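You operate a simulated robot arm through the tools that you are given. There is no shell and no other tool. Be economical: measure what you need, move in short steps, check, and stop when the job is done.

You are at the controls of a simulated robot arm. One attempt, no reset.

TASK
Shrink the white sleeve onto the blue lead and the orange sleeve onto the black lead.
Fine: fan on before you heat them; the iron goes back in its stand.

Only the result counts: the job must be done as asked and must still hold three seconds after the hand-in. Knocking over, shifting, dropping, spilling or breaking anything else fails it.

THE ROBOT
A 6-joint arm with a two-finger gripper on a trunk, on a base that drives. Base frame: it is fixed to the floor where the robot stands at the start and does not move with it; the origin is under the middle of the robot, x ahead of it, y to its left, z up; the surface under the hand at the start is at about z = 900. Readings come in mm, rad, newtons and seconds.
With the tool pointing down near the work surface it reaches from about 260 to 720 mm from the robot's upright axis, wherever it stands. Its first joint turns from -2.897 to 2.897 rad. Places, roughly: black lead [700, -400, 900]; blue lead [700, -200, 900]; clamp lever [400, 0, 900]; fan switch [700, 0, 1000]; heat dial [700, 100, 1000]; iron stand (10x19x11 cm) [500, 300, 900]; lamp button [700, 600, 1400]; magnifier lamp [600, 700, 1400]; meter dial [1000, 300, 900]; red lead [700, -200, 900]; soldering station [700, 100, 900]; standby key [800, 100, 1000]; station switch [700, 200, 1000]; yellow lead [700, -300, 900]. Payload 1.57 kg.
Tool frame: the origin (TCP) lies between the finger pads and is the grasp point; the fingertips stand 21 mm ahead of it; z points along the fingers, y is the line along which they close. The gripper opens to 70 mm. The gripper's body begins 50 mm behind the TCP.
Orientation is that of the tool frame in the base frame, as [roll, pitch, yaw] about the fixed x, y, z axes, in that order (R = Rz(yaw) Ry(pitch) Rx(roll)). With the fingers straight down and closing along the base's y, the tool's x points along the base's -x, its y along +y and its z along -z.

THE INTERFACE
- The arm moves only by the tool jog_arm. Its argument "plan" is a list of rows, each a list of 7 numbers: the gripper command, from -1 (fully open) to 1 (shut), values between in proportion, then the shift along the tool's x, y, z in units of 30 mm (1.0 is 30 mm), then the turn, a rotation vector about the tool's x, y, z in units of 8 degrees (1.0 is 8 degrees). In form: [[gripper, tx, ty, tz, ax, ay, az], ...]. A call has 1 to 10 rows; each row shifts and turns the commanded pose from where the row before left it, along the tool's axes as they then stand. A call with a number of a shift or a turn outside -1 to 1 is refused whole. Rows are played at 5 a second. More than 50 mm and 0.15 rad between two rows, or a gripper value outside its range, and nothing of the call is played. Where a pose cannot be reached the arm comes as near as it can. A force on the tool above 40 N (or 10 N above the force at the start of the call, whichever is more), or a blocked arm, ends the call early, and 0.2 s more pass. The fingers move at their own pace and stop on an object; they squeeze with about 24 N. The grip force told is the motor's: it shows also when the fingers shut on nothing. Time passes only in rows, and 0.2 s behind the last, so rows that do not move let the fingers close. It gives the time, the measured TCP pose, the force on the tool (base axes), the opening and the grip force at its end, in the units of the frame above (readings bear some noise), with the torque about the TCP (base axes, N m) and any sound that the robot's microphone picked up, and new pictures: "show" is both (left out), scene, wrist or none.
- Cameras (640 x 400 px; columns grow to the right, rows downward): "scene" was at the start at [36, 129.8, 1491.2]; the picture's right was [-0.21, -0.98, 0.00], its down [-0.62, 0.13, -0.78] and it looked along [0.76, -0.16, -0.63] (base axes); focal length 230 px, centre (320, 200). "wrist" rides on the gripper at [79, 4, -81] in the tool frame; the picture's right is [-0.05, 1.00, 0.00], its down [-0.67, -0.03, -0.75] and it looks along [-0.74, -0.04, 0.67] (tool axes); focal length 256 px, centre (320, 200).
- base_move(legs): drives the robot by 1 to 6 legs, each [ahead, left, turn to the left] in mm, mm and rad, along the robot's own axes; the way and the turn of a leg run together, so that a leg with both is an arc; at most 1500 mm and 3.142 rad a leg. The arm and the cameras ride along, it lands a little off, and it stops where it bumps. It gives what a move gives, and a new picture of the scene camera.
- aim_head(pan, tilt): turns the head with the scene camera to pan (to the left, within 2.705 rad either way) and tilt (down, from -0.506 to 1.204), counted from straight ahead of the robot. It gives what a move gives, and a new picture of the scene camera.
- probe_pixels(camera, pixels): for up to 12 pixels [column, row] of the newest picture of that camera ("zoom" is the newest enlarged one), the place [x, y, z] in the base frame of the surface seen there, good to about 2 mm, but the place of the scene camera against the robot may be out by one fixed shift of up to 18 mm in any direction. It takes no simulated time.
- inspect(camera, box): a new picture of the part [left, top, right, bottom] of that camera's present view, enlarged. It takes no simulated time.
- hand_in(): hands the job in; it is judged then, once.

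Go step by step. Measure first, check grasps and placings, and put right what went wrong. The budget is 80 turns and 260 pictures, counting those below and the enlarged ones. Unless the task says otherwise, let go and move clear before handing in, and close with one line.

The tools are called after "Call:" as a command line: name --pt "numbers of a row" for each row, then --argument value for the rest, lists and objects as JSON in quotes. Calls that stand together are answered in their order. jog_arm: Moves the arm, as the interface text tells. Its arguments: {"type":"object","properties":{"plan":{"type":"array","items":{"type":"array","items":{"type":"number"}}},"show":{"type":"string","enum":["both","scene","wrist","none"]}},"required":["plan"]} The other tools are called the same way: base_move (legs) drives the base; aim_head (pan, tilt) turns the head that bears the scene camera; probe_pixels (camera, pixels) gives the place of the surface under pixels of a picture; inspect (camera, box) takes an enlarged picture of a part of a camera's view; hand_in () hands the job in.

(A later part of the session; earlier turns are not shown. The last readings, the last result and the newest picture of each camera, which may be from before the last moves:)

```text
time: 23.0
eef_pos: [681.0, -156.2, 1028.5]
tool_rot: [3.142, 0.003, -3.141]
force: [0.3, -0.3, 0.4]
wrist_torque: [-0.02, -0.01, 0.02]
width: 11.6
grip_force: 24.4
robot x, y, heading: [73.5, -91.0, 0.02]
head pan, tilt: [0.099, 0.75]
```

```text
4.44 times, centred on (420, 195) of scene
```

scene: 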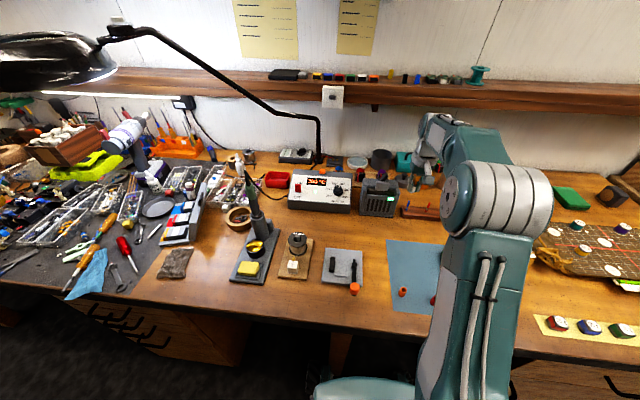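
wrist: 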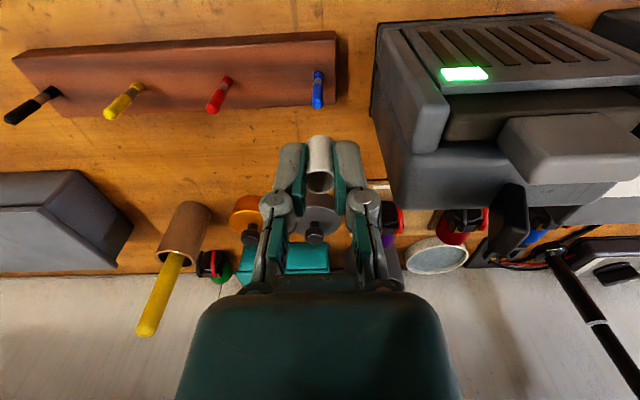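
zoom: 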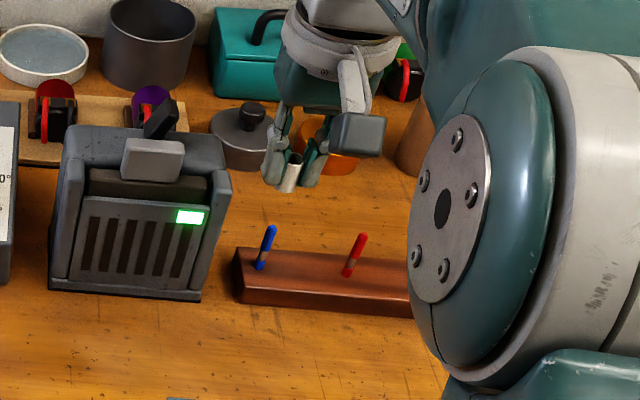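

Call:
probe_pixels --camera "wrist" --pixels '[[318, 92], [315, 95], [321, 95], [318, 100], [318, 105], [318, 107], [315, 105], [321, 105], [318, 84], [318, 74], [400, 150], [385, 130]]'

Call:
inspect --camera "wrist" --box '[300, 65, 340, 115]'

```text
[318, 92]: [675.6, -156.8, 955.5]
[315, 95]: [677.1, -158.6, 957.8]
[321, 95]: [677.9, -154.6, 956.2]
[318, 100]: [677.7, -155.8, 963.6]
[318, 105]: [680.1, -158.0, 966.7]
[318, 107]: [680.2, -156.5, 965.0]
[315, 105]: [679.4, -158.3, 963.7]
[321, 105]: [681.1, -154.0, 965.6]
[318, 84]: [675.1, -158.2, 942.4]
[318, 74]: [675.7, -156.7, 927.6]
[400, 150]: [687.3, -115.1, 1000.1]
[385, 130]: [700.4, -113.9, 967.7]
```

```text
8.00 times, centred on (320, 90) of wrist
```

zoom: 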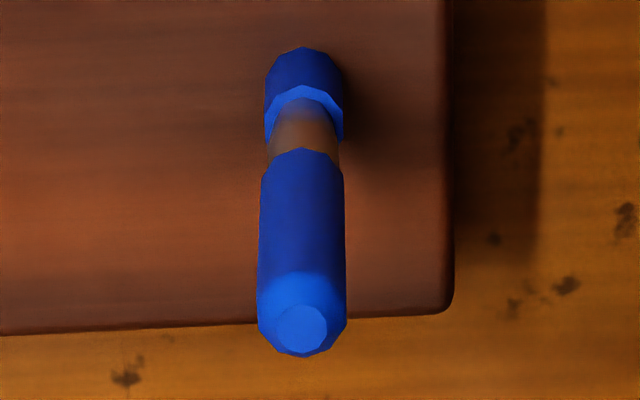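

The lead's centre is (679.5,-157). The fan's side at y≈-115 leaves only ~6 mm beside the 72 mm gripper body, so I turn the hand 56° (round sleeve, no matter) before lowering.

Call:
jog_arm --pt "1 0.05 -0.03 0 0 0 -1" --pt "1 0 0 0 0 0 -1" --pt "1 0 0 0 0 0 -1" --pt "1 0 0 0 0 0 -1" --pt "1 0 0 0 0 0 -1" --pt "1 0 0 0 0 0 -1" --pt "1 0 0 0 0 0 -1" --pt "1 0 0 0 0 0 0" --pt "1 0 0 0 0 0 0" --show "both"

Call:
inspect --camera "wrist" --box '[270, 60, 370, 200]'

Call:
inspect --camera "scene" --box '[370, 150, 470, 240]'

```text
time: 25.0
eef_pos: [676.6, -158.4, 1029.2]
tool_rot: [-3.14, 0.001, -2.165]
force: [0.8, -1.1, 0.1]
wrist_torque: [0.01, 0.0, 0.01]
width: 11.4
grip_force: 23.7
robot x, y, heading: [69.9, -96.8, 0.027]
head pan, tilt: [0.099, 0.75]
```

scene: 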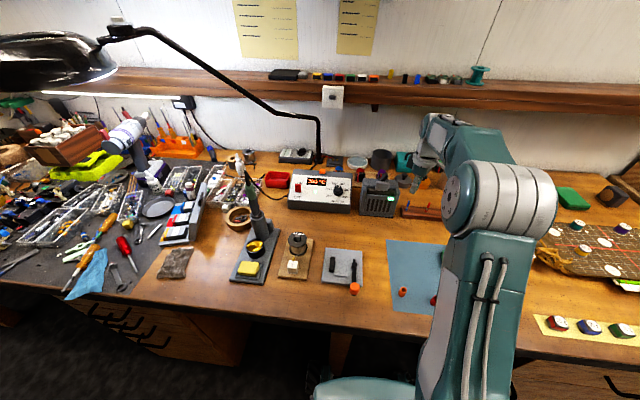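
wrist: 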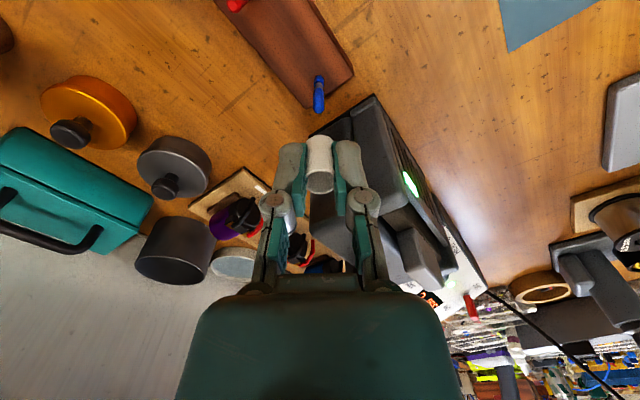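

```text
2.86 times, centred on (320, 130) of wrist
```

zoom: 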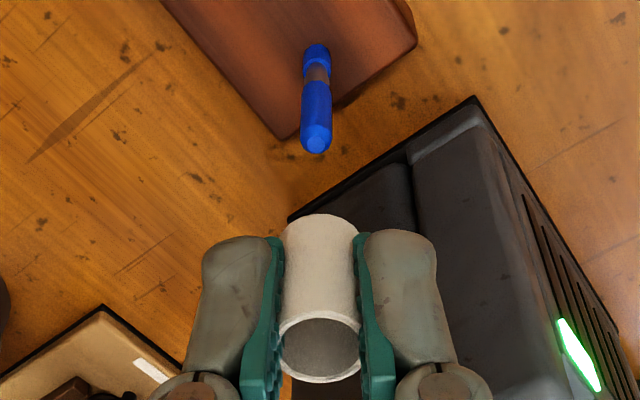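

```text
4.44 times, centred on (420, 195) of scene
```

zoom: 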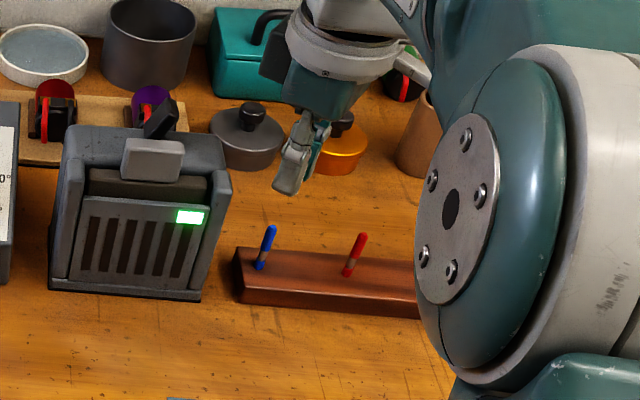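

Call:
probe_pixels --camera "zoom" --pixels '[[316, 143], [308, 143], [325, 143], [316, 130], [316, 110], [320, 318], [320, 378], [285, 348], [358, 348], [320, 260]]'

Call:
jog_arm --pt "1 0 0 0 0 0 0" --show "none"

Call:
jog_arm --pt "1 0 0 0 0 0 0" --show "none"

```text
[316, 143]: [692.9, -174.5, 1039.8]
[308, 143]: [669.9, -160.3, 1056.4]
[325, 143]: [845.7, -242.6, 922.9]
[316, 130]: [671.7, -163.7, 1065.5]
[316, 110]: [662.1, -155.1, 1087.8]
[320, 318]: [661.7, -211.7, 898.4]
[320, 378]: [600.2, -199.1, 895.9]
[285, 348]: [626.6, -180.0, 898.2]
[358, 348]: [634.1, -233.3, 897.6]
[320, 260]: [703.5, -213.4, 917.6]
```

```text
time: 25.4
eef_pos: [678.4, -158.9, 1028.7]
tool_rot: [-3.14, 0.002, -2.164]
force: [0.0, 0.3, 0.7]
wrist_torque: [0.04, -0.02, -0.02]
width: 11.5
grip_force: 23.6
robot x, y, heading: [67.3, -92.0, 0.018]
head pan, tilt: [0.099, 0.75]
```

```text
time: 25.8
eef_pos: [677.6, -158.8, 1029.5]
tool_rot: [-3.14, 0.003, -2.164]
force: [-0.5, -0.7, 0.8]
wrist_torque: [0.01, -0.01, 0.0]
width: 11.3
grip_force: 24.5
robot x, y, heading: [70.0, -96.4, 0.026]
head pan, tilt: [0.099, 0.75]
```

Call:
probe_pixels --camera "wrist" --pixels '[[318.6, 110], [316, 110], [321.5, 110], [318.6, 105], [318.6, 98], [318.6, 90], [320, 171], [320, 192], [308, 181], [333, 181], [320, 160], [320, 150]]'

```text
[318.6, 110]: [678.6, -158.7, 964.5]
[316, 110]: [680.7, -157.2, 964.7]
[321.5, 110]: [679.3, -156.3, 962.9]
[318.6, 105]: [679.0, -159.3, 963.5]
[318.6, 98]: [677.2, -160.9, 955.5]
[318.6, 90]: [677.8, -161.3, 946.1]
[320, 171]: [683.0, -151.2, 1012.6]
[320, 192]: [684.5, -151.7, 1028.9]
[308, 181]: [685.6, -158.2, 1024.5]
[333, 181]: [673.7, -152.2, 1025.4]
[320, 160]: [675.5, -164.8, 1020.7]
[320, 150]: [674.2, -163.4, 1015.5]
```

The sleeve axis (≈679.6,-157.5) coincides with the lead axis (≈679.4,-157.8). I lower it over the lead.

Call:
jog_arm --pt "1 0 0 0.6 0 0 0" --pt "1 0 0 0.6 0 0 0" --pt "1 0 0 0.4 0 0 0" --pt "1 0 0 0.4 0 0 0" --pt "1 0 0 0 0 0 0" --show "both"

Call:
inspect --camera "wrist" --box '[250, 100, 390, 220]'

Call:
inspect --camera "scene" --box '[370, 160, 450, 230]'

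```text
time: 27.0
eef_pos: [678.1, -159.3, 969.4]
tool_rot: [-3.139, 0.0, -2.163]
force: [0.3, -0.2, 0.6]
wrist_torque: [0.01, 0.0, 0.0]
width: 11.6
grip_force: 24.1
robot x, y, heading: [72.3, -95.2, 0.02]
head pan, tilt: [0.099, 0.75]
```

scene: 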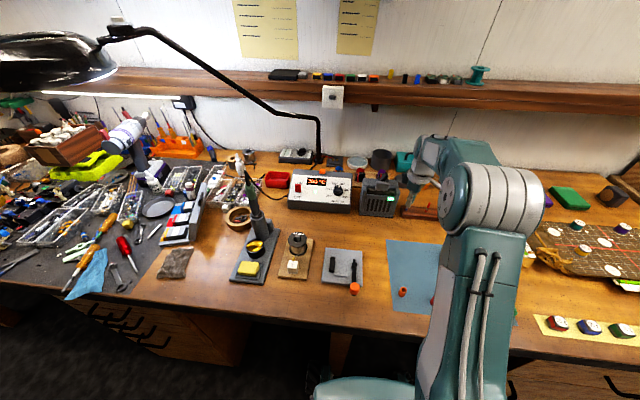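
wrist: 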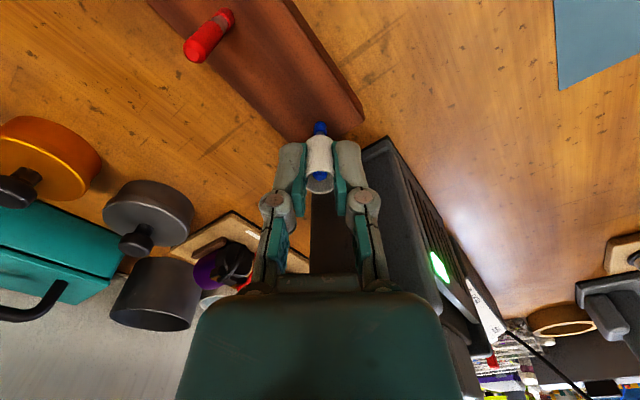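

```text
3.33 times, centred on (320, 160) of wrist
```

zoom: 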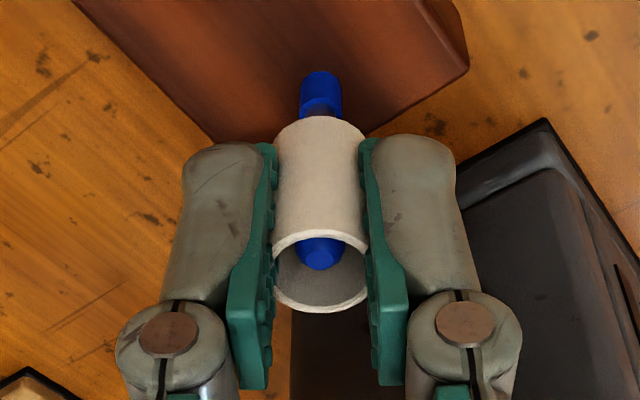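

```text
5.71 times, centred on (410, 195) of scene
```

zoom: 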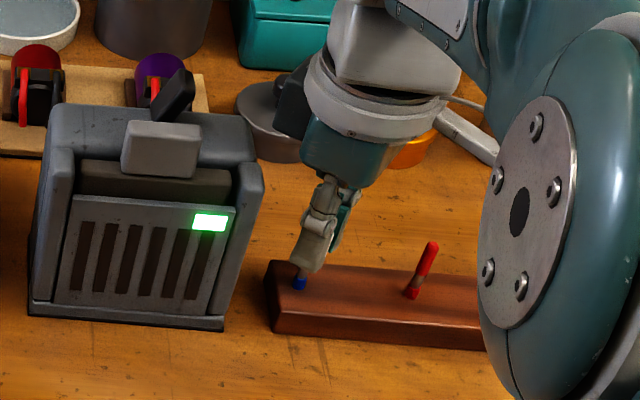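

The sleeve is threaded over the lead. I lower the last ~20 mm and release to a modest opening.

Call:
jog_arm --pt "1 0 0 0.4 0 0 0" --pt "1 0 0 0.25 0 0 0" --pt "1 0 0 0 0 0 0" --pt "0.4 0 0 0 0 0 0" --pt "0.1 0 0 0 0 0 0" --pt "0.1 0 0 0 0 0 0" --show "wrist"

Call:
inspect --camera "wrist" --box '[250, 100, 390, 220]'

```text
time: 28.4
eef_pos: [678.8, -159.4, 949.1]
tool_rot: [-3.14, 0.001, -2.163]
force: [0.6, -2.8, 2.6]
wrist_torque: [0.29, -0.01, -0.04]
width: 31.7
grip_force: 0.1
robot x, y, heading: [70.4, -92.6, 0.018]
head pan, tilt: [0.099, 0.75]
```

wrist: 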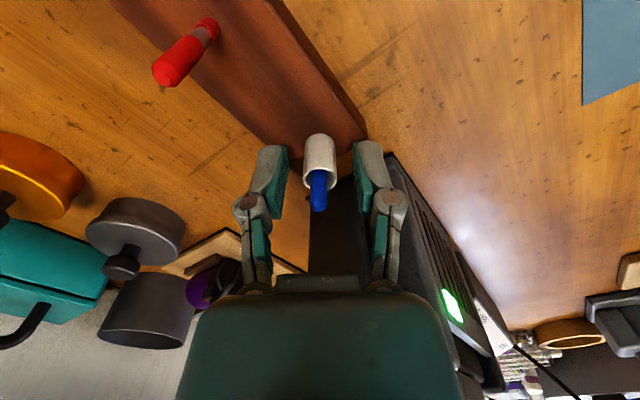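

```text
3.33 times, centred on (320, 160) of wrist
```

zoom: 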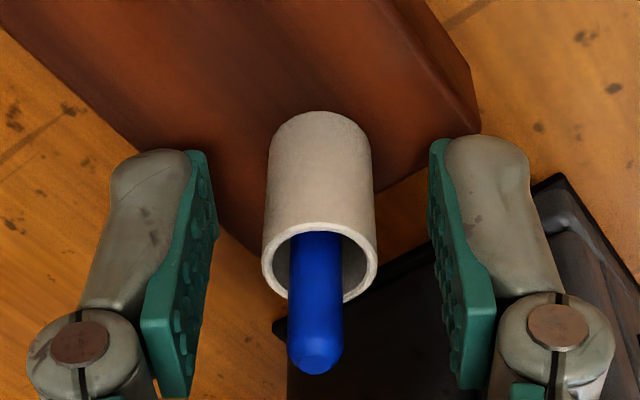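

The white sleeve sits over the blue lead down on the rack. I rise straight up and check.

Call:
jog_arm --pt "0.1 0 0 -0.5 0 0 0" --pt "0.1 0 0 -1 0 0 0" --pt "0.1 0 0 -1 0 0 0" --pt "0.1 0 0 -1 0 0 0" --pt "-1 0 0 -0.5 0 0 1" --pt "-1 0 0 0 0 0 1" --pt "-1 0 0 0 0 0 1" --pt "-1 0 0 0 0 0 1" --pt "-1 0 0 0 0 0 1" --pt "-1 0 0 0 0 0 1" --show "both"

Call:
inspect --camera "scene" --box '[350, 160, 450, 230]'

```text
time: 30.6
eef_pos: [677.4, -157.2, 1068.4]
tool_rot: [3.141, 0.004, -3.006]
force: [-0.2, 0.3, 0.1]
wrist_torque: [0.03, -0.02, -0.01]
width: 69.9
grip_force: 0.1
robot x, y, heading: [68.2, -91.3, 0.021]
head pan, tilt: [0.099, 0.75]
```

scene: 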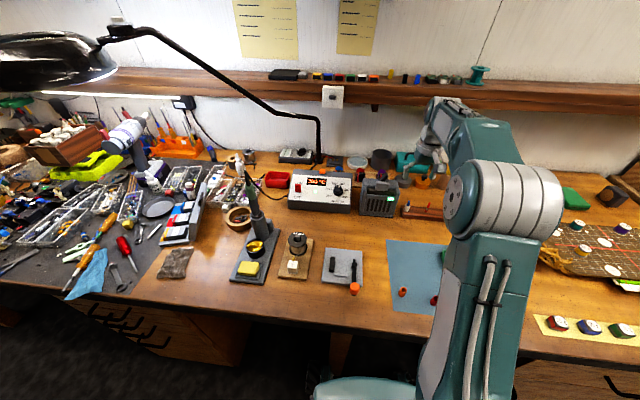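
wrist: 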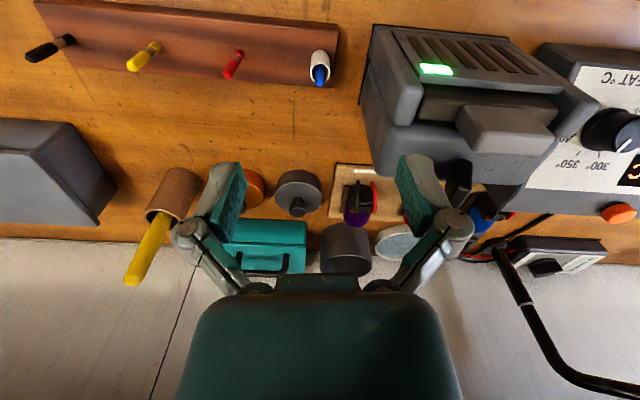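

```text
5.71 times, centred on (400, 195) of scene
```

zoom: 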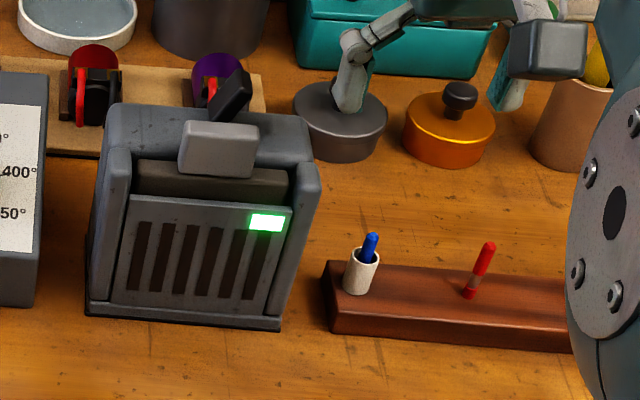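

White placed, and the fan is unmoved. Next: square up and go over the orange sleeve at ~(396,-111).

Call:
jog_arm --pt "-1 0 0 0 0 0 0.97" --pt "-1 1 0.16 0 0 0 0" --pt "-1 1 0.16 0 0 0 0" --pt "-1 1 0.16 0 0 0 0" --pt "-1 1 0.16 0 0 0 0" --pt "-1 1 0.16 0 0 0 0" --pt "-1 1 0.16 0 0 0 0" --pt "-1 1 0.18 0 0 0 0" --pt "-1 1 0.18 0.3 0 0 0" --pt "-1 1 0.18 0.3 0 0 0" --show "none"

Call:
jog_arm --pt "-1 0 0 0.7 0 0 0" --pt "-1 0 0 0.7 0 0 0" --pt "-1 0 0 0 0 0 0" --pt "-1 0 0 0 0 0 0" --show "wrist"

Call:
inspect --camera "wrist" --box '[280, 40, 380, 140]'

```text
time: 32.8
eef_pos: [408.9, -115.7, 1045.8]
tool_rot: [3.14, 0.003, -3.137]
force: [0.2, 0.8, -0.4]
wrist_torque: [-0.02, -0.05, -0.03]
width: 69.9
grip_force: 0.1
robot x, y, heading: [66.9, -93.0, 0.02]
head pan, tilt: [0.099, 0.75]
```

```text
time: 33.8
eef_pos: [409.0, -114.8, 1004.8]
tool_rot: [-3.141, 0.005, -3.138]
force: [-0.9, 0.0, 0.7]
wrist_torque: [-0.01, 0.0, 0.04]
width: 70.2
grip_force: 0.0
robot x, y, heading: [70.2, -95.8, 0.023]
head pan, tilt: [0.099, 0.75]
```

wrist: 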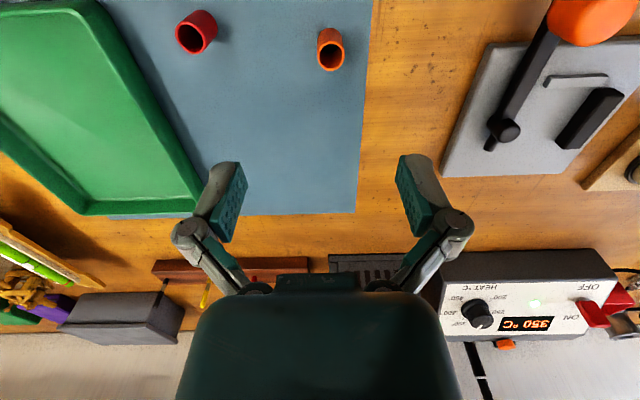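

```text
4.00 times, centred on (330, 90) of wrist
```

zoom: 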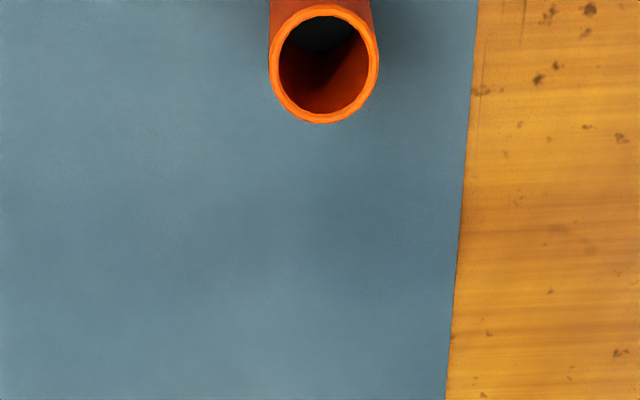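

Call:
probe_pixels --camera "wrist" --pixels '[[331, 41.5], [331, 70], [318.5, 55], [343.5, 55], [331, 36], [320, 44], [342, 46], [331, 68], [326, 38], [336, 38]]'

```text
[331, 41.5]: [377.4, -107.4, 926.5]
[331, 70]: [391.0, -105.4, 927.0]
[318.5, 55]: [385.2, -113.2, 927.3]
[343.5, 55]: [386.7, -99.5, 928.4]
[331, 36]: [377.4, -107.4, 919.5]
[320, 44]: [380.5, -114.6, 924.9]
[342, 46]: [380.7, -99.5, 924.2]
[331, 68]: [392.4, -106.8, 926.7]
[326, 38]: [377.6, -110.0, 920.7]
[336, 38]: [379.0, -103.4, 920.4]
```

The orange sleeve's centre is (385,-107). I shift over it, descend and grip.

Call:
jog_arm --pt "-1 0.8 0.26 0 0 0 0" --pt "-1 0 0 0.5 0 0 0" --pt "-1 0 0 0 0 0 0" --show "wrist"

Call:
inspect --camera "wrist" --box '[280, 60, 360, 140]'

```text
time: 34.6
eef_pos: [383.0, -107.0, 991.9]
tool_rot: [3.14, 0.003, -3.137]
force: [-0.3, -0.1, -1.4]
wrist_torque: [-0.03, 0.01, 0.0]
width: 70.0
grip_force: 0.0
robot x, y, heading: [71.2, -87.1, 0.022]
head pan, tilt: [0.099, 0.75]
```

wrist: 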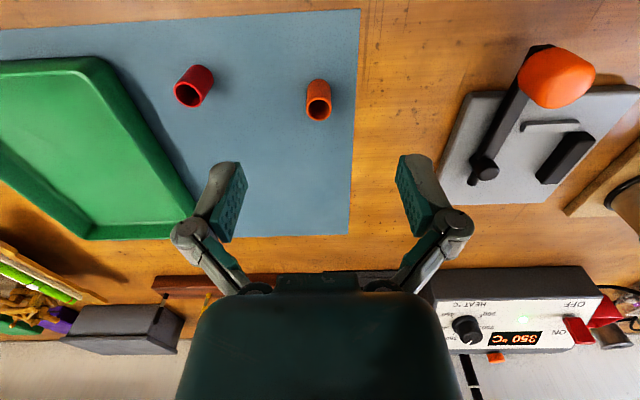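

```text
5.00 times, centred on (320, 100) of wrist
```

zoom: 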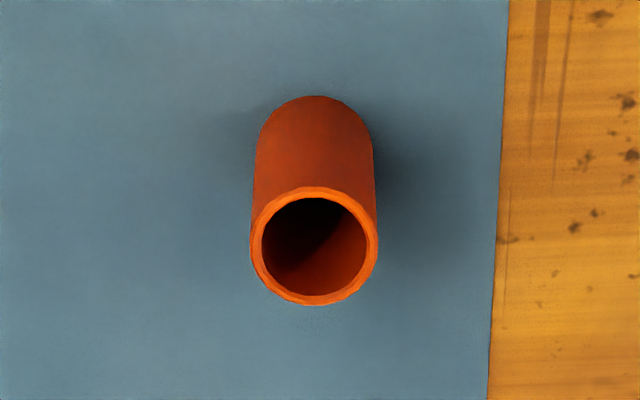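

Call:
probe_pixels --camera "zoom" --pixels '[[315, 150], [315, 190], [315, 301], [255, 245], [372, 245]]'

Call:
jog_arm --pt "-1 0 0 0 0 0 0" --show "none"

```text
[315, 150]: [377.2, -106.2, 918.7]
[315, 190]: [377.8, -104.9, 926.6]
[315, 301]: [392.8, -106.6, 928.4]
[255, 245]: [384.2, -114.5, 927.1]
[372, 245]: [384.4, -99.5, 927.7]
```

```text
time: 35.0
eef_pos: [383.2, -106.5, 992.4]
tool_rot: [-3.141, 0.004, -3.138]
force: [0.3, 0.0, 0.7]
wrist_torque: [-0.02, -0.01, -0.04]
width: 69.9
grip_force: 0.1
robot x, y, heading: [68.9, -94.2, 0.021]
head pan, tilt: [0.099, 0.75]
```

Sleeve centre (385,-107), TCP (383.2,-106.7): I shift 1.8 mm, go down 64 mm, grip and lift.

Call:
jog_arm --pt "-1 -0.06 0 0.9 0 0 0" --pt "-1 0 0 0.9 0 0 0" --pt "-1 0 0 0.33 0 0 0" --pt "-1 0 0 0 0 0 0" --pt "0.4 0 0 0 0 0 0" --pt "1 0 0 0 0 0 0" --pt "1 0 0 0 0 0 0" --show "none"

Call:
jog_arm --pt "1 0 0 -0.5 0 0 0" --pt "1 0 0 -1 0 0 0" --pt "1 0 0 -1 0 0 0" --pt "1 0 0 -1 0 0 0" --pt "1 0 0 0 0 0 0" --show "wrist"

Call:
inspect --camera "wrist" --box '[270, 120, 370, 220]'

```text
time: 36.6
eef_pos: [384.6, -105.9, 928.2]
tool_rot: [-3.141, 0.004, -3.137]
force: [1.1, -1.8, 6.8]
wrist_torque: [0.01, 0.0, 0.0]
width: 11.5
grip_force: 24.2
robot x, y, heading: [71.4, -91.7, 0.018]
head pan, tilt: [0.099, 0.75]
```

```text
time: 37.8
eef_pos: [386.7, -106.6, 1032.7]
tool_rot: [3.141, 0.004, -3.139]
force: [0.6, 0.9, 0.4]
wrist_torque: [0.02, 0.0, 0.01]
width: 11.2
grip_force: 24.4
robot x, y, heading: [69.3, -92.3, 0.023]
head pan, tilt: [0.099, 0.75]
```

wrist: 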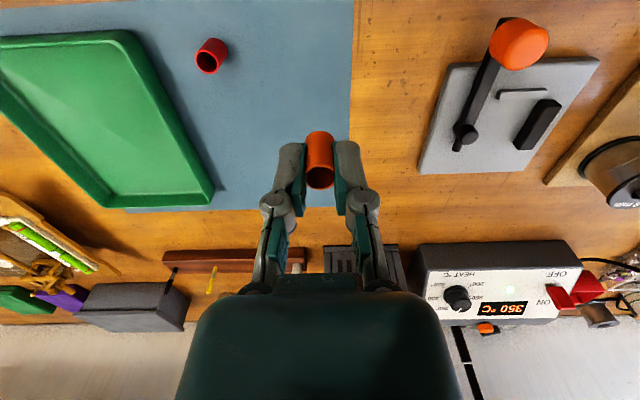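

```text
4.00 times, centred on (320, 170) of wrist
```

zoom: 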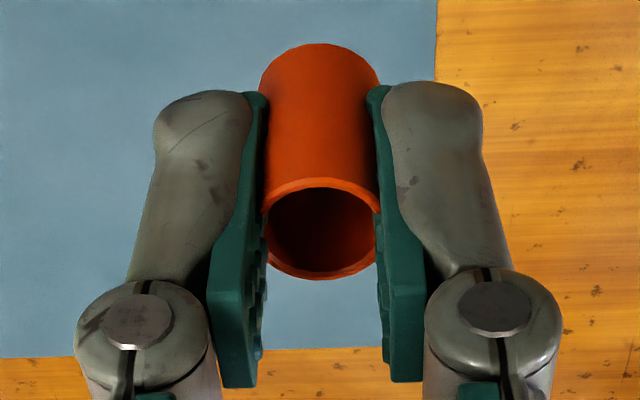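

Orange sleeve held. I move over the black lead near (681,-352).

Call:
jog_arm --pt "1 -0.98 -0.82 0 0 0 0" --pt "1 -0.98 -0.82 0 0 0 0" --pt "1 -0.98 -0.82 0 0 0 0" --pt "1 -0.98 -0.82 0 0 0 0" --pt "1 -0.98 -0.82 0 0 0 0" --pt "1 -0.98 -0.82 0 0 0 0" --pt "1 -0.98 -0.82 0 0 0 0" --pt "1 -0.98 -0.82 0 0 0 0" --pt "1 -0.98 -0.82 0 0 0 0" --pt "1 -0.95 -0.82 0 0 0 0" --show "none"

Call:
jog_arm --pt "1 0 0 0 0 0 0" --pt "1 0 0 0 0 0 0" --show "wrist"

Call:
inspect --camera "wrist" --box '[270, 60, 370, 200]'

```text
time: 40.0
eef_pos: [681.1, -353.3, 1036.7]
tool_rot: [3.14, 0.004, -3.139]
force: [-0.1, 0.0, 1.1]
wrist_torque: [0.04, -0.04, -0.01]
width: 11.6
grip_force: 23.9
robot x, y, heading: [70.4, -93.2, 0.018]
head pan, tilt: [0.099, 0.75]
```

```text
time: 40.6
eef_pos: [680.4, -352.7, 1036.3]
tool_rot: [3.141, 0.004, -3.136]
force: [-0.3, -0.6, 0.5]
wrist_torque: [0.0, -0.01, 0.01]
width: 11.5
grip_force: 23.8
robot x, y, heading: [70.0, -91.8, 0.016]
head pan, tilt: [0.099, 0.75]
```

wrist: 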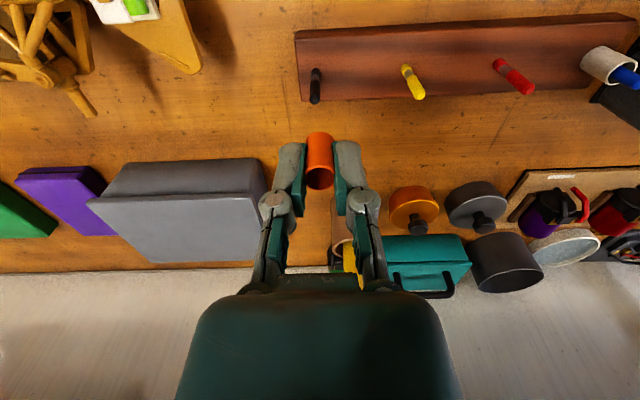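

```text
2.86 times, centred on (320, 130) of wrist
```

zoom: 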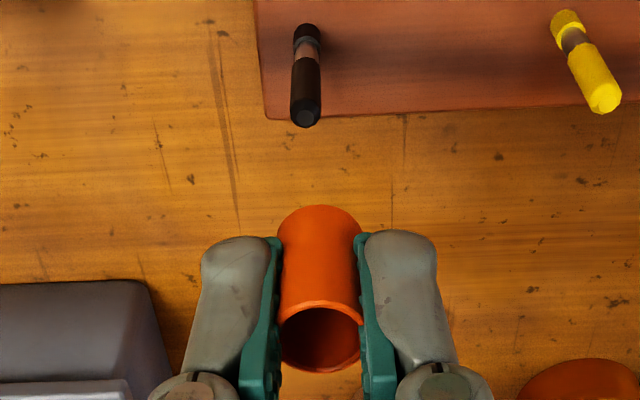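

Call:
probe_pixels --camera "zoom" --pixels '[[306, 120], [297, 115], [316, 115], [306, 100], [306, 75], [306, 35], [320, 300], [320, 260], [320, 368], [283, 335], [360, 335], [320, 230]]'

Call:
probe_pixels --camera "wrist" --pixels '[[315, 102], [312, 98], [318, 98], [315, 94], [315, 88]]'

```text
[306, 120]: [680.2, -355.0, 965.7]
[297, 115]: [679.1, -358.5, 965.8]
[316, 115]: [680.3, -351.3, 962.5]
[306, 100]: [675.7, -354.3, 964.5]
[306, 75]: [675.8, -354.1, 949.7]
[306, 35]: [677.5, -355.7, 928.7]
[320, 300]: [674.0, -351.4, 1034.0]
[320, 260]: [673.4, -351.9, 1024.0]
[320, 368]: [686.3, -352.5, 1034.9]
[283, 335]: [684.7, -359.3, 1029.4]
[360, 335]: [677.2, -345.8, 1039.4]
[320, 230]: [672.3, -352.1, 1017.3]
```

```text
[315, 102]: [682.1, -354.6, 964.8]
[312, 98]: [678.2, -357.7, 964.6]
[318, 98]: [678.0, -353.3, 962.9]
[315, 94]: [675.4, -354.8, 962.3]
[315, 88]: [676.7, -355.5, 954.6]
```

The lead axis is (679.3,-354.8) and the sleeve axis (680.9,-352.2). I correct by that and lower partway.

Call:
jog_arm --pt "1 0.05 -0.087 0 0 0 0" --pt "1 0 0 0.5 0 0 0" --pt "1 0 0 0.5 0 0 0" --pt "1 0 0 0 0 0 0" --show "wrist"

Call:
inspect --camera "wrist" --box '[270, 70, 370, 210]'

Call:
probe_pixels --camera "zoom" --pixels '[[320, 260], [320, 240], [320, 220], [312, 160], [312, 150], [312, 130]]'

```text
time: 41.6
eef_pos: [676.4, -355.8, 1005.8]
tool_rot: [3.141, 0.004, -3.139]
force: [0.5, -0.6, -1.8]
wrist_torque: [-0.01, 0.0, -0.02]
width: 12.0
grip_force: 23.5
robot x, y, heading: [71.8, -93.9, 0.02]
head pan, tilt: [0.099, 0.75]
```

wrist: 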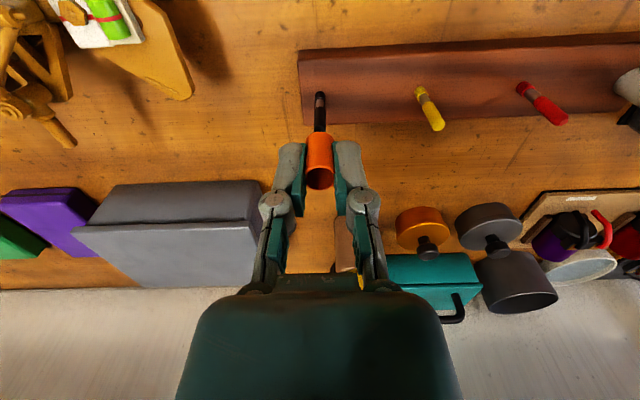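

```text
2.86 times, centred on (320, 140) of wrist
```

zoom: 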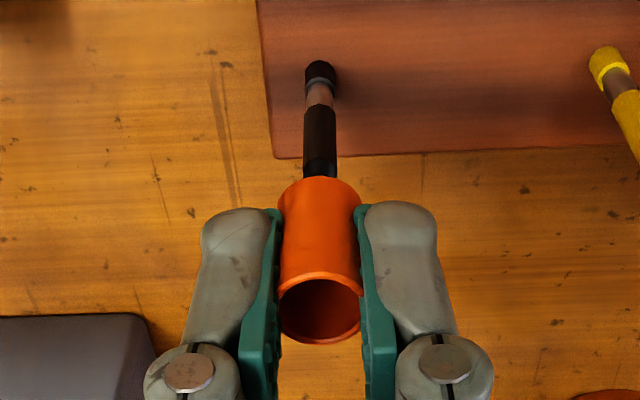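

```text
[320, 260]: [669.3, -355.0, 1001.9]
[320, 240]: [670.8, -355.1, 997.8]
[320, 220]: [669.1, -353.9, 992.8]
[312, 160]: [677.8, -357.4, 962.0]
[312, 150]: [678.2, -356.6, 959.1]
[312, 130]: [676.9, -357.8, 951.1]
```

Call:
probe_pixels --camera "zoom" --pixels '[[320, 165], [320, 155], [320, 140], [320, 125], [320, 75], [306, 150], [334, 150]]'

Call:
jog_arm --pt "1 -0.04 0 0 0 0 0" --pt "1 0 0 0 0 0 0" --show "wrist"

Call:
probe_pixels --camera "wrist" --pixels '[[320, 160], [320, 155], [320, 150], [320, 145], [320, 128], [320, 122], [320, 116]]'

```text
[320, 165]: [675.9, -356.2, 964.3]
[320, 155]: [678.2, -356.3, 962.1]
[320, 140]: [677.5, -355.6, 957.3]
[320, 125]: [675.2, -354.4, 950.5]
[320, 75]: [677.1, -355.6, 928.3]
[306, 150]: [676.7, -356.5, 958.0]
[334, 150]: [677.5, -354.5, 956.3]
```

```text
time: 42.2
eef_pos: [679.1, -356.2, 1005.3]
tool_rot: [-3.141, 0.004, -3.139]
force: [-0.2, 0.3, 0.6]
wrist_torque: [-0.02, 0.01, -0.04]
width: 11.9
grip_force: 24.1
robot x, y, heading: [69.5, -95.9, 0.022]
head pan, tilt: [0.099, 0.75]
```

wrist: 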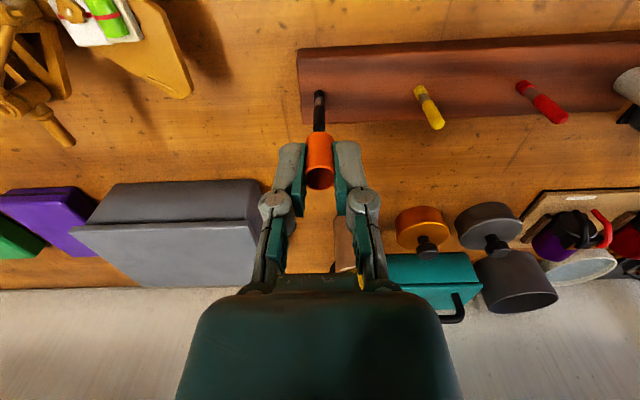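

```text
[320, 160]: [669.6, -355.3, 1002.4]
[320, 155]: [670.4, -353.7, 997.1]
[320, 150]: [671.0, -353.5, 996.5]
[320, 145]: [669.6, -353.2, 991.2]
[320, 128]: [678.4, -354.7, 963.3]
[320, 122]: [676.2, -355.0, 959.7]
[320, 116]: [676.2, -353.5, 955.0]
```

The sleeve axis is now (678.2,-354), the lead (679.7,-354.7). I nudge 1.5 mm and lower on.

Call:
jog_arm --pt "1 -0.05 -0.02 0 0 0 0" --pt "1 0 0 0.4 0 0 0" --pt "1 0 0 0.4 0 0 0" --pt "1 0 0 0.3 0 0 0" --pt "1 0 0 0 0 0 0" --show "wrist"

Call:
inspect --camera "wrist" --box '[250, 100, 390, 220]'

```text
time: 43.4
eef_pos: [680.7, -354.7, 972.1]
tool_rot: [3.141, 0.003, -3.138]
force: [0.3, -0.4, -0.1]
wrist_torque: [-0.02, 0.02, 0.01]
width: 11.8
grip_force: 23.8
robot x, y, heading: [68.6, -94.5, 0.021]
head pan, tilt: [0.099, 0.75]
```

wrist: 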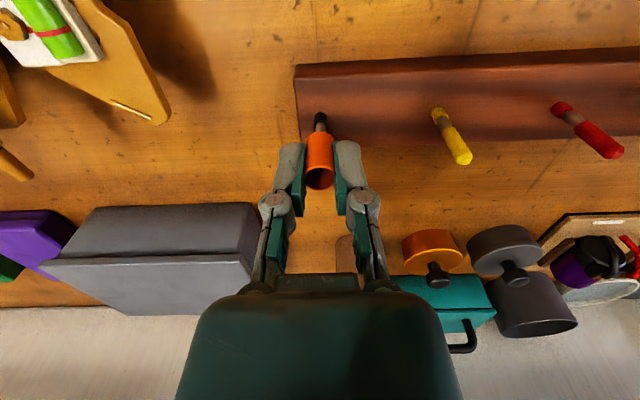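

```text
3.33 times, centred on (320, 160) of wrist
```

zoom: 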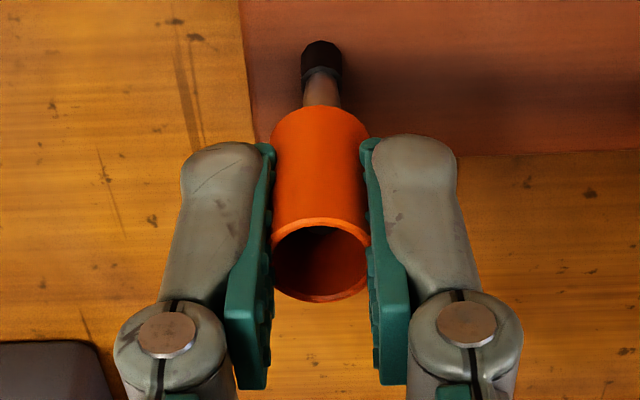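

No force and the lead enters the sleeve; I lower the remaining ~22 mm and release.

Call:
jog_arm --pt "1 0 0 0.4 0 0 0" --pt "1 0 0 0.3 0 0 0" --pt "1 0 0 0 0 0 0" --pt "0.4 0 0 0 0 0 0" --pt "0.1 0 0 0 0 0 0" --pt "0.1 0 0 0 0 0 0" --show "wrist"

Call:
inspect --camera "wrist" --box '[250, 100, 390, 220]'

```text
time: 44.8
eef_pos: [680.0, -355.3, 950.5]
tool_rot: [3.142, 0.002, -3.137]
force: [0.1, 0.5, -0.3]
wrist_torque: [0.03, 0.02, -0.01]
width: 31.6
grip_force: 0.0
robot x, y, heading: [71.4, -91.4, 0.022]
head pan, tilt: [0.099, 0.75]
```

wrist: 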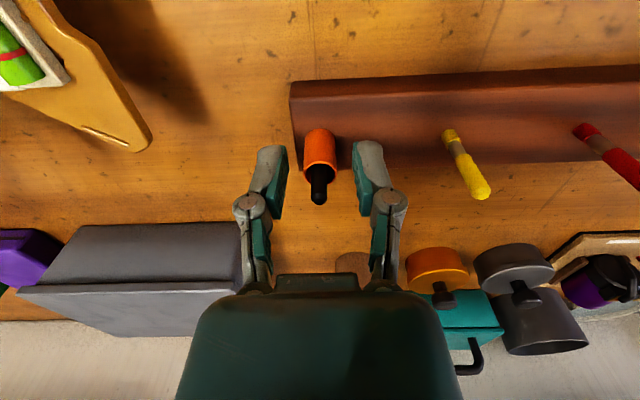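

```text
3.33 times, centred on (320, 160) of wrist
```

zoom: 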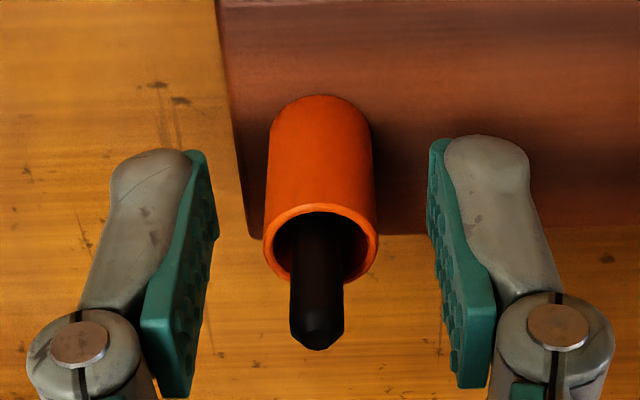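

Both sleeves are on. Now the iron: I rise, retract, and travel to the left toward the stand at ~(515,292).

Call:
jog_arm --pt "0.1 0 0 -0.6 0 0 0" --pt "0.1 0 0 -1 0 0 0" --pt "0.1 0 0 -1 0 0 0" --pt "-1 0 0 -1 0 0 0" --pt "-1 0 0 -1 0 0 0" --pt "-1 0.8 0.8 -1 0 0 0" --pt "-1 0.9 0.9 -1 0 0 0" --pt "-1 0.9 0.9 -0.7 0 0 0" --pt "-1 0.9 1 0 0 0 0" --pt "-1 0.9 1 0 0 0 0" --show "none"

Call:
jog_arm --pt "-1 0.9 1 0 0 0 0" --pt "-1 0.9 1 0 0 0 0" --pt "-1 0.9 1 0 0 0 0" --pt "-1 0.9 1 0 0 0 0" --pt "-1 0.9 1 0 0 0 0" --pt "-1 0.4 1 0 0 0 0" --pt "-1 0 1 0 0 0 0" --pt "-1 0 1 0 0 0 0" --pt "-1 0 1 0 0 0 0" --pt "-1 0 1 0 0 0 0" --show "none"

Call:
jog_arm --pt "-1 0 1 0 0 0 0" --pt "-1 0 1 0 0 0 0" --pt "-1 0 1 0 0 0 0" --pt "-1 0 1 0 0 0 0" --pt "-1 0 1 0 0 0 0" --pt "-1 0 1 0 0 0 0" --pt "-1 0 0 0 0 0 0" --show "both"

```text
time: 47.0
eef_pos: [547.6, -217.0, 1168.2]
tool_rot: [-3.141, 0.003, -3.137]
force: [0.6, 1.6, -0.4]
wrist_torque: [-0.03, 0.0, 0.0]
width: 69.8
grip_force: 0.0
robot x, y, heading: [70.8, -94.0, 0.023]
head pan, tilt: [0.099, 0.75]
```

```text
time: 49.2
eef_pos: [398.0, 83.4, 1166.2]
tool_rot: [-3.139, 0.003, -3.138]
force: [0.9, 0.1, -0.1]
wrist_torque: [-0.01, 0.02, 0.01]
width: 69.8
grip_force: 0.0
robot x, y, heading: [76.3, -90.8, 0.02]
head pan, tilt: [0.099, 0.75]
```

```text
time: 50.8
eef_pos: [400.2, 261.0, 1167.0]
tool_rot: [-3.14, 0.004, -3.139]
force: [-0.3, -0.6, 0.4]
wrist_torque: [0.02, 0.02, 0.01]
width: 70.0
grip_force: 0.0
robot x, y, heading: [71.9, -92.9, 0.023]
head pan, tilt: [0.099, 0.75]
```

scene: 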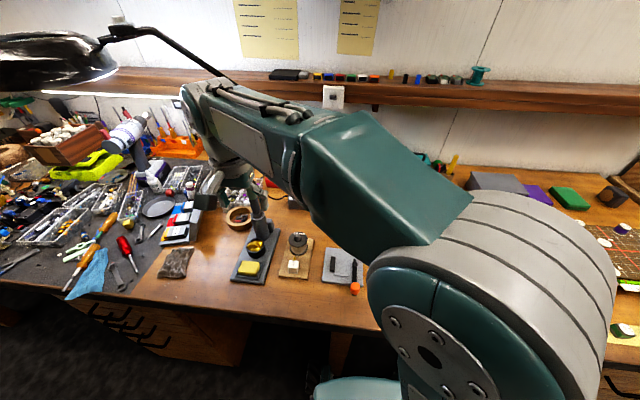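
wrist: 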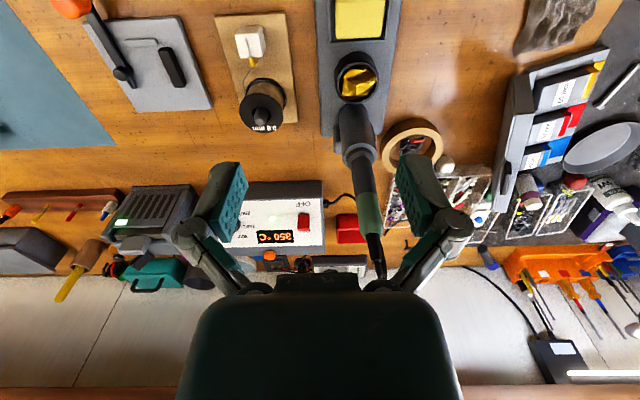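

Call:
inspect --camera "wrist" --box '[310, 30, 430, 290]'

Call:
inspect --camera "scene" --box '[210, 180, 310, 290]'

Call:
probe_pixels --camera "wrist" --pixels '[[350, 115], [352, 130], [357, 150], [358, 165], [362, 185], [365, 200], [369, 215], [371, 230], [374, 245], [379, 262], [358, 185], [374, 200]]'

```text
1.54 times, centred on (370, 160) of wrist
```

zoom: 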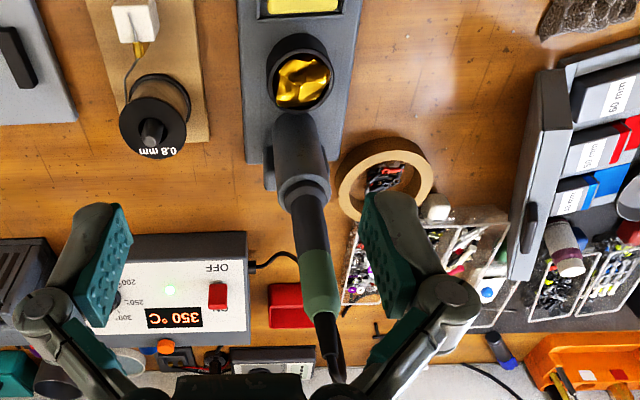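

```text
3.64 times, centred on (260, 235) of scene
```

zoom: 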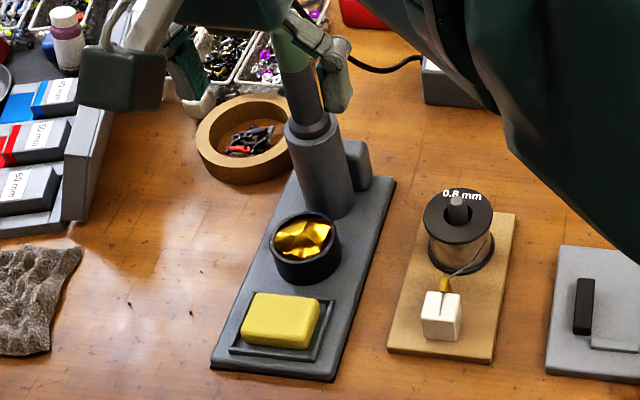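

```text
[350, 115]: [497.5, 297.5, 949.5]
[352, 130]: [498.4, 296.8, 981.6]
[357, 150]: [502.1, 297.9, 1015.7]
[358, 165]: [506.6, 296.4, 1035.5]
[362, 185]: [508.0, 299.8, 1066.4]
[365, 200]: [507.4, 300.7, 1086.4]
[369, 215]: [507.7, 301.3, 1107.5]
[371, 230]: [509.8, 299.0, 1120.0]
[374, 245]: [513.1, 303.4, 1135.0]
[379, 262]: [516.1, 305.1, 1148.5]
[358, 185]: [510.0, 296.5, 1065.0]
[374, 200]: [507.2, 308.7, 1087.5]
```

The iron stands nearly upright at ~(518,300), green grip at z≈1065–1110 with a cord boot above. I raise the hand to see how the top and the cord look.

Call:
jog_arm --pt "-1 0 0 -1 0 0 0" --pt "-1 0.3 0.5 -1 0 0 0" --pt "-1 0.3 0.5 -1 0 0 0" --pt "-1 0 0 -1 0 0 0" --pt "-1 0 0 0 0 0 0" --show "both"

Call:
inspect --camera "wrist" --box '[270, 100, 390, 220]'

Call:
inspect --camera "scene" --box '[200, 160, 290, 250]'

```text
time: 52.0
eef_pos: [381.1, 292.7, 1288.6]
tool_rot: [-3.141, 0.002, -3.137]
force: [-0.1, 0.6, 0.6]
wrist_torque: [-0.03, -0.02, -0.03]
width: 69.8
grip_force: 0.1
robot x, y, heading: [68.8, -93.8, 0.02]
head pan, tilt: [0.099, 0.75]
```

scene: 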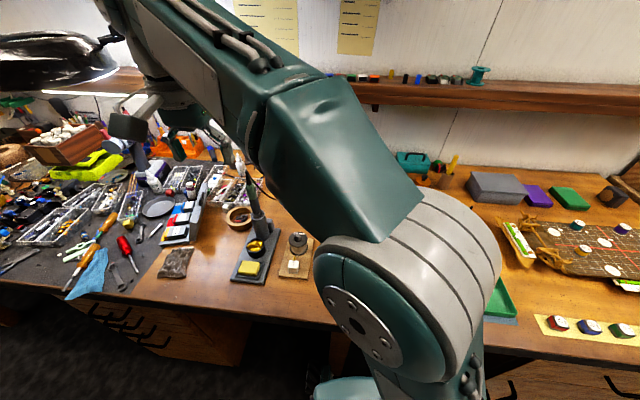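
wrist: 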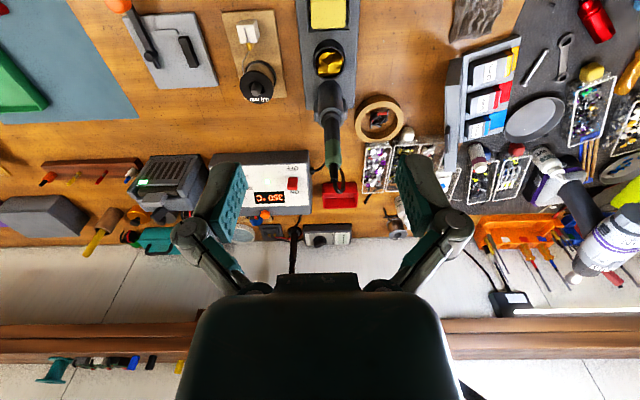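

```text
3.33 times, centred on (330, 160) of wrist
```

zoom: 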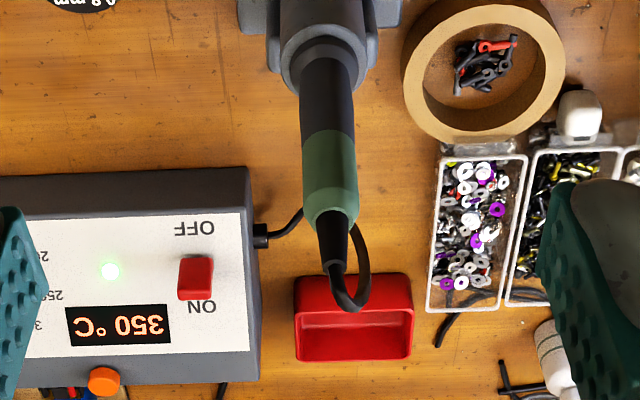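

```text
4.44 times, centred on (245, 205) of scene
```

zoom: 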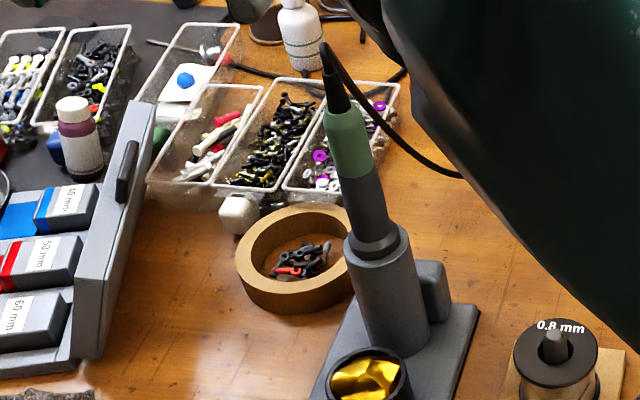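

Call:
probe_pixels --camera "wrist" --pixels '[[327, 95], [328, 110], [328, 122], [329, 135], [329, 145], [330, 157], [330, 163], [331, 172], [332, 182], [334, 188], [325, 135], [336, 135]]'

Call:
inspect --camera "wrist" --box '[300, 70, 360, 200]'

```text
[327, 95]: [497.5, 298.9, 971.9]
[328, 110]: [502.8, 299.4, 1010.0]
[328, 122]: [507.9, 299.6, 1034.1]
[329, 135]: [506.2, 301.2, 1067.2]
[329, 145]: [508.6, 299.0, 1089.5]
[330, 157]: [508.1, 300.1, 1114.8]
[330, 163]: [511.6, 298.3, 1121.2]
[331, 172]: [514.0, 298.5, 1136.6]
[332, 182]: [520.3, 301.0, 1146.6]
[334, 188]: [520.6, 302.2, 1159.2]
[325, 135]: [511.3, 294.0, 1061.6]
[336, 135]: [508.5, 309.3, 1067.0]
```

```text
3.08 times, centred on (330, 135) of wrist
```

zoom: 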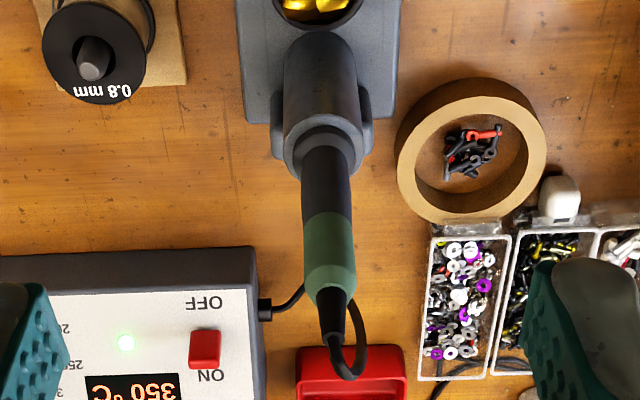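

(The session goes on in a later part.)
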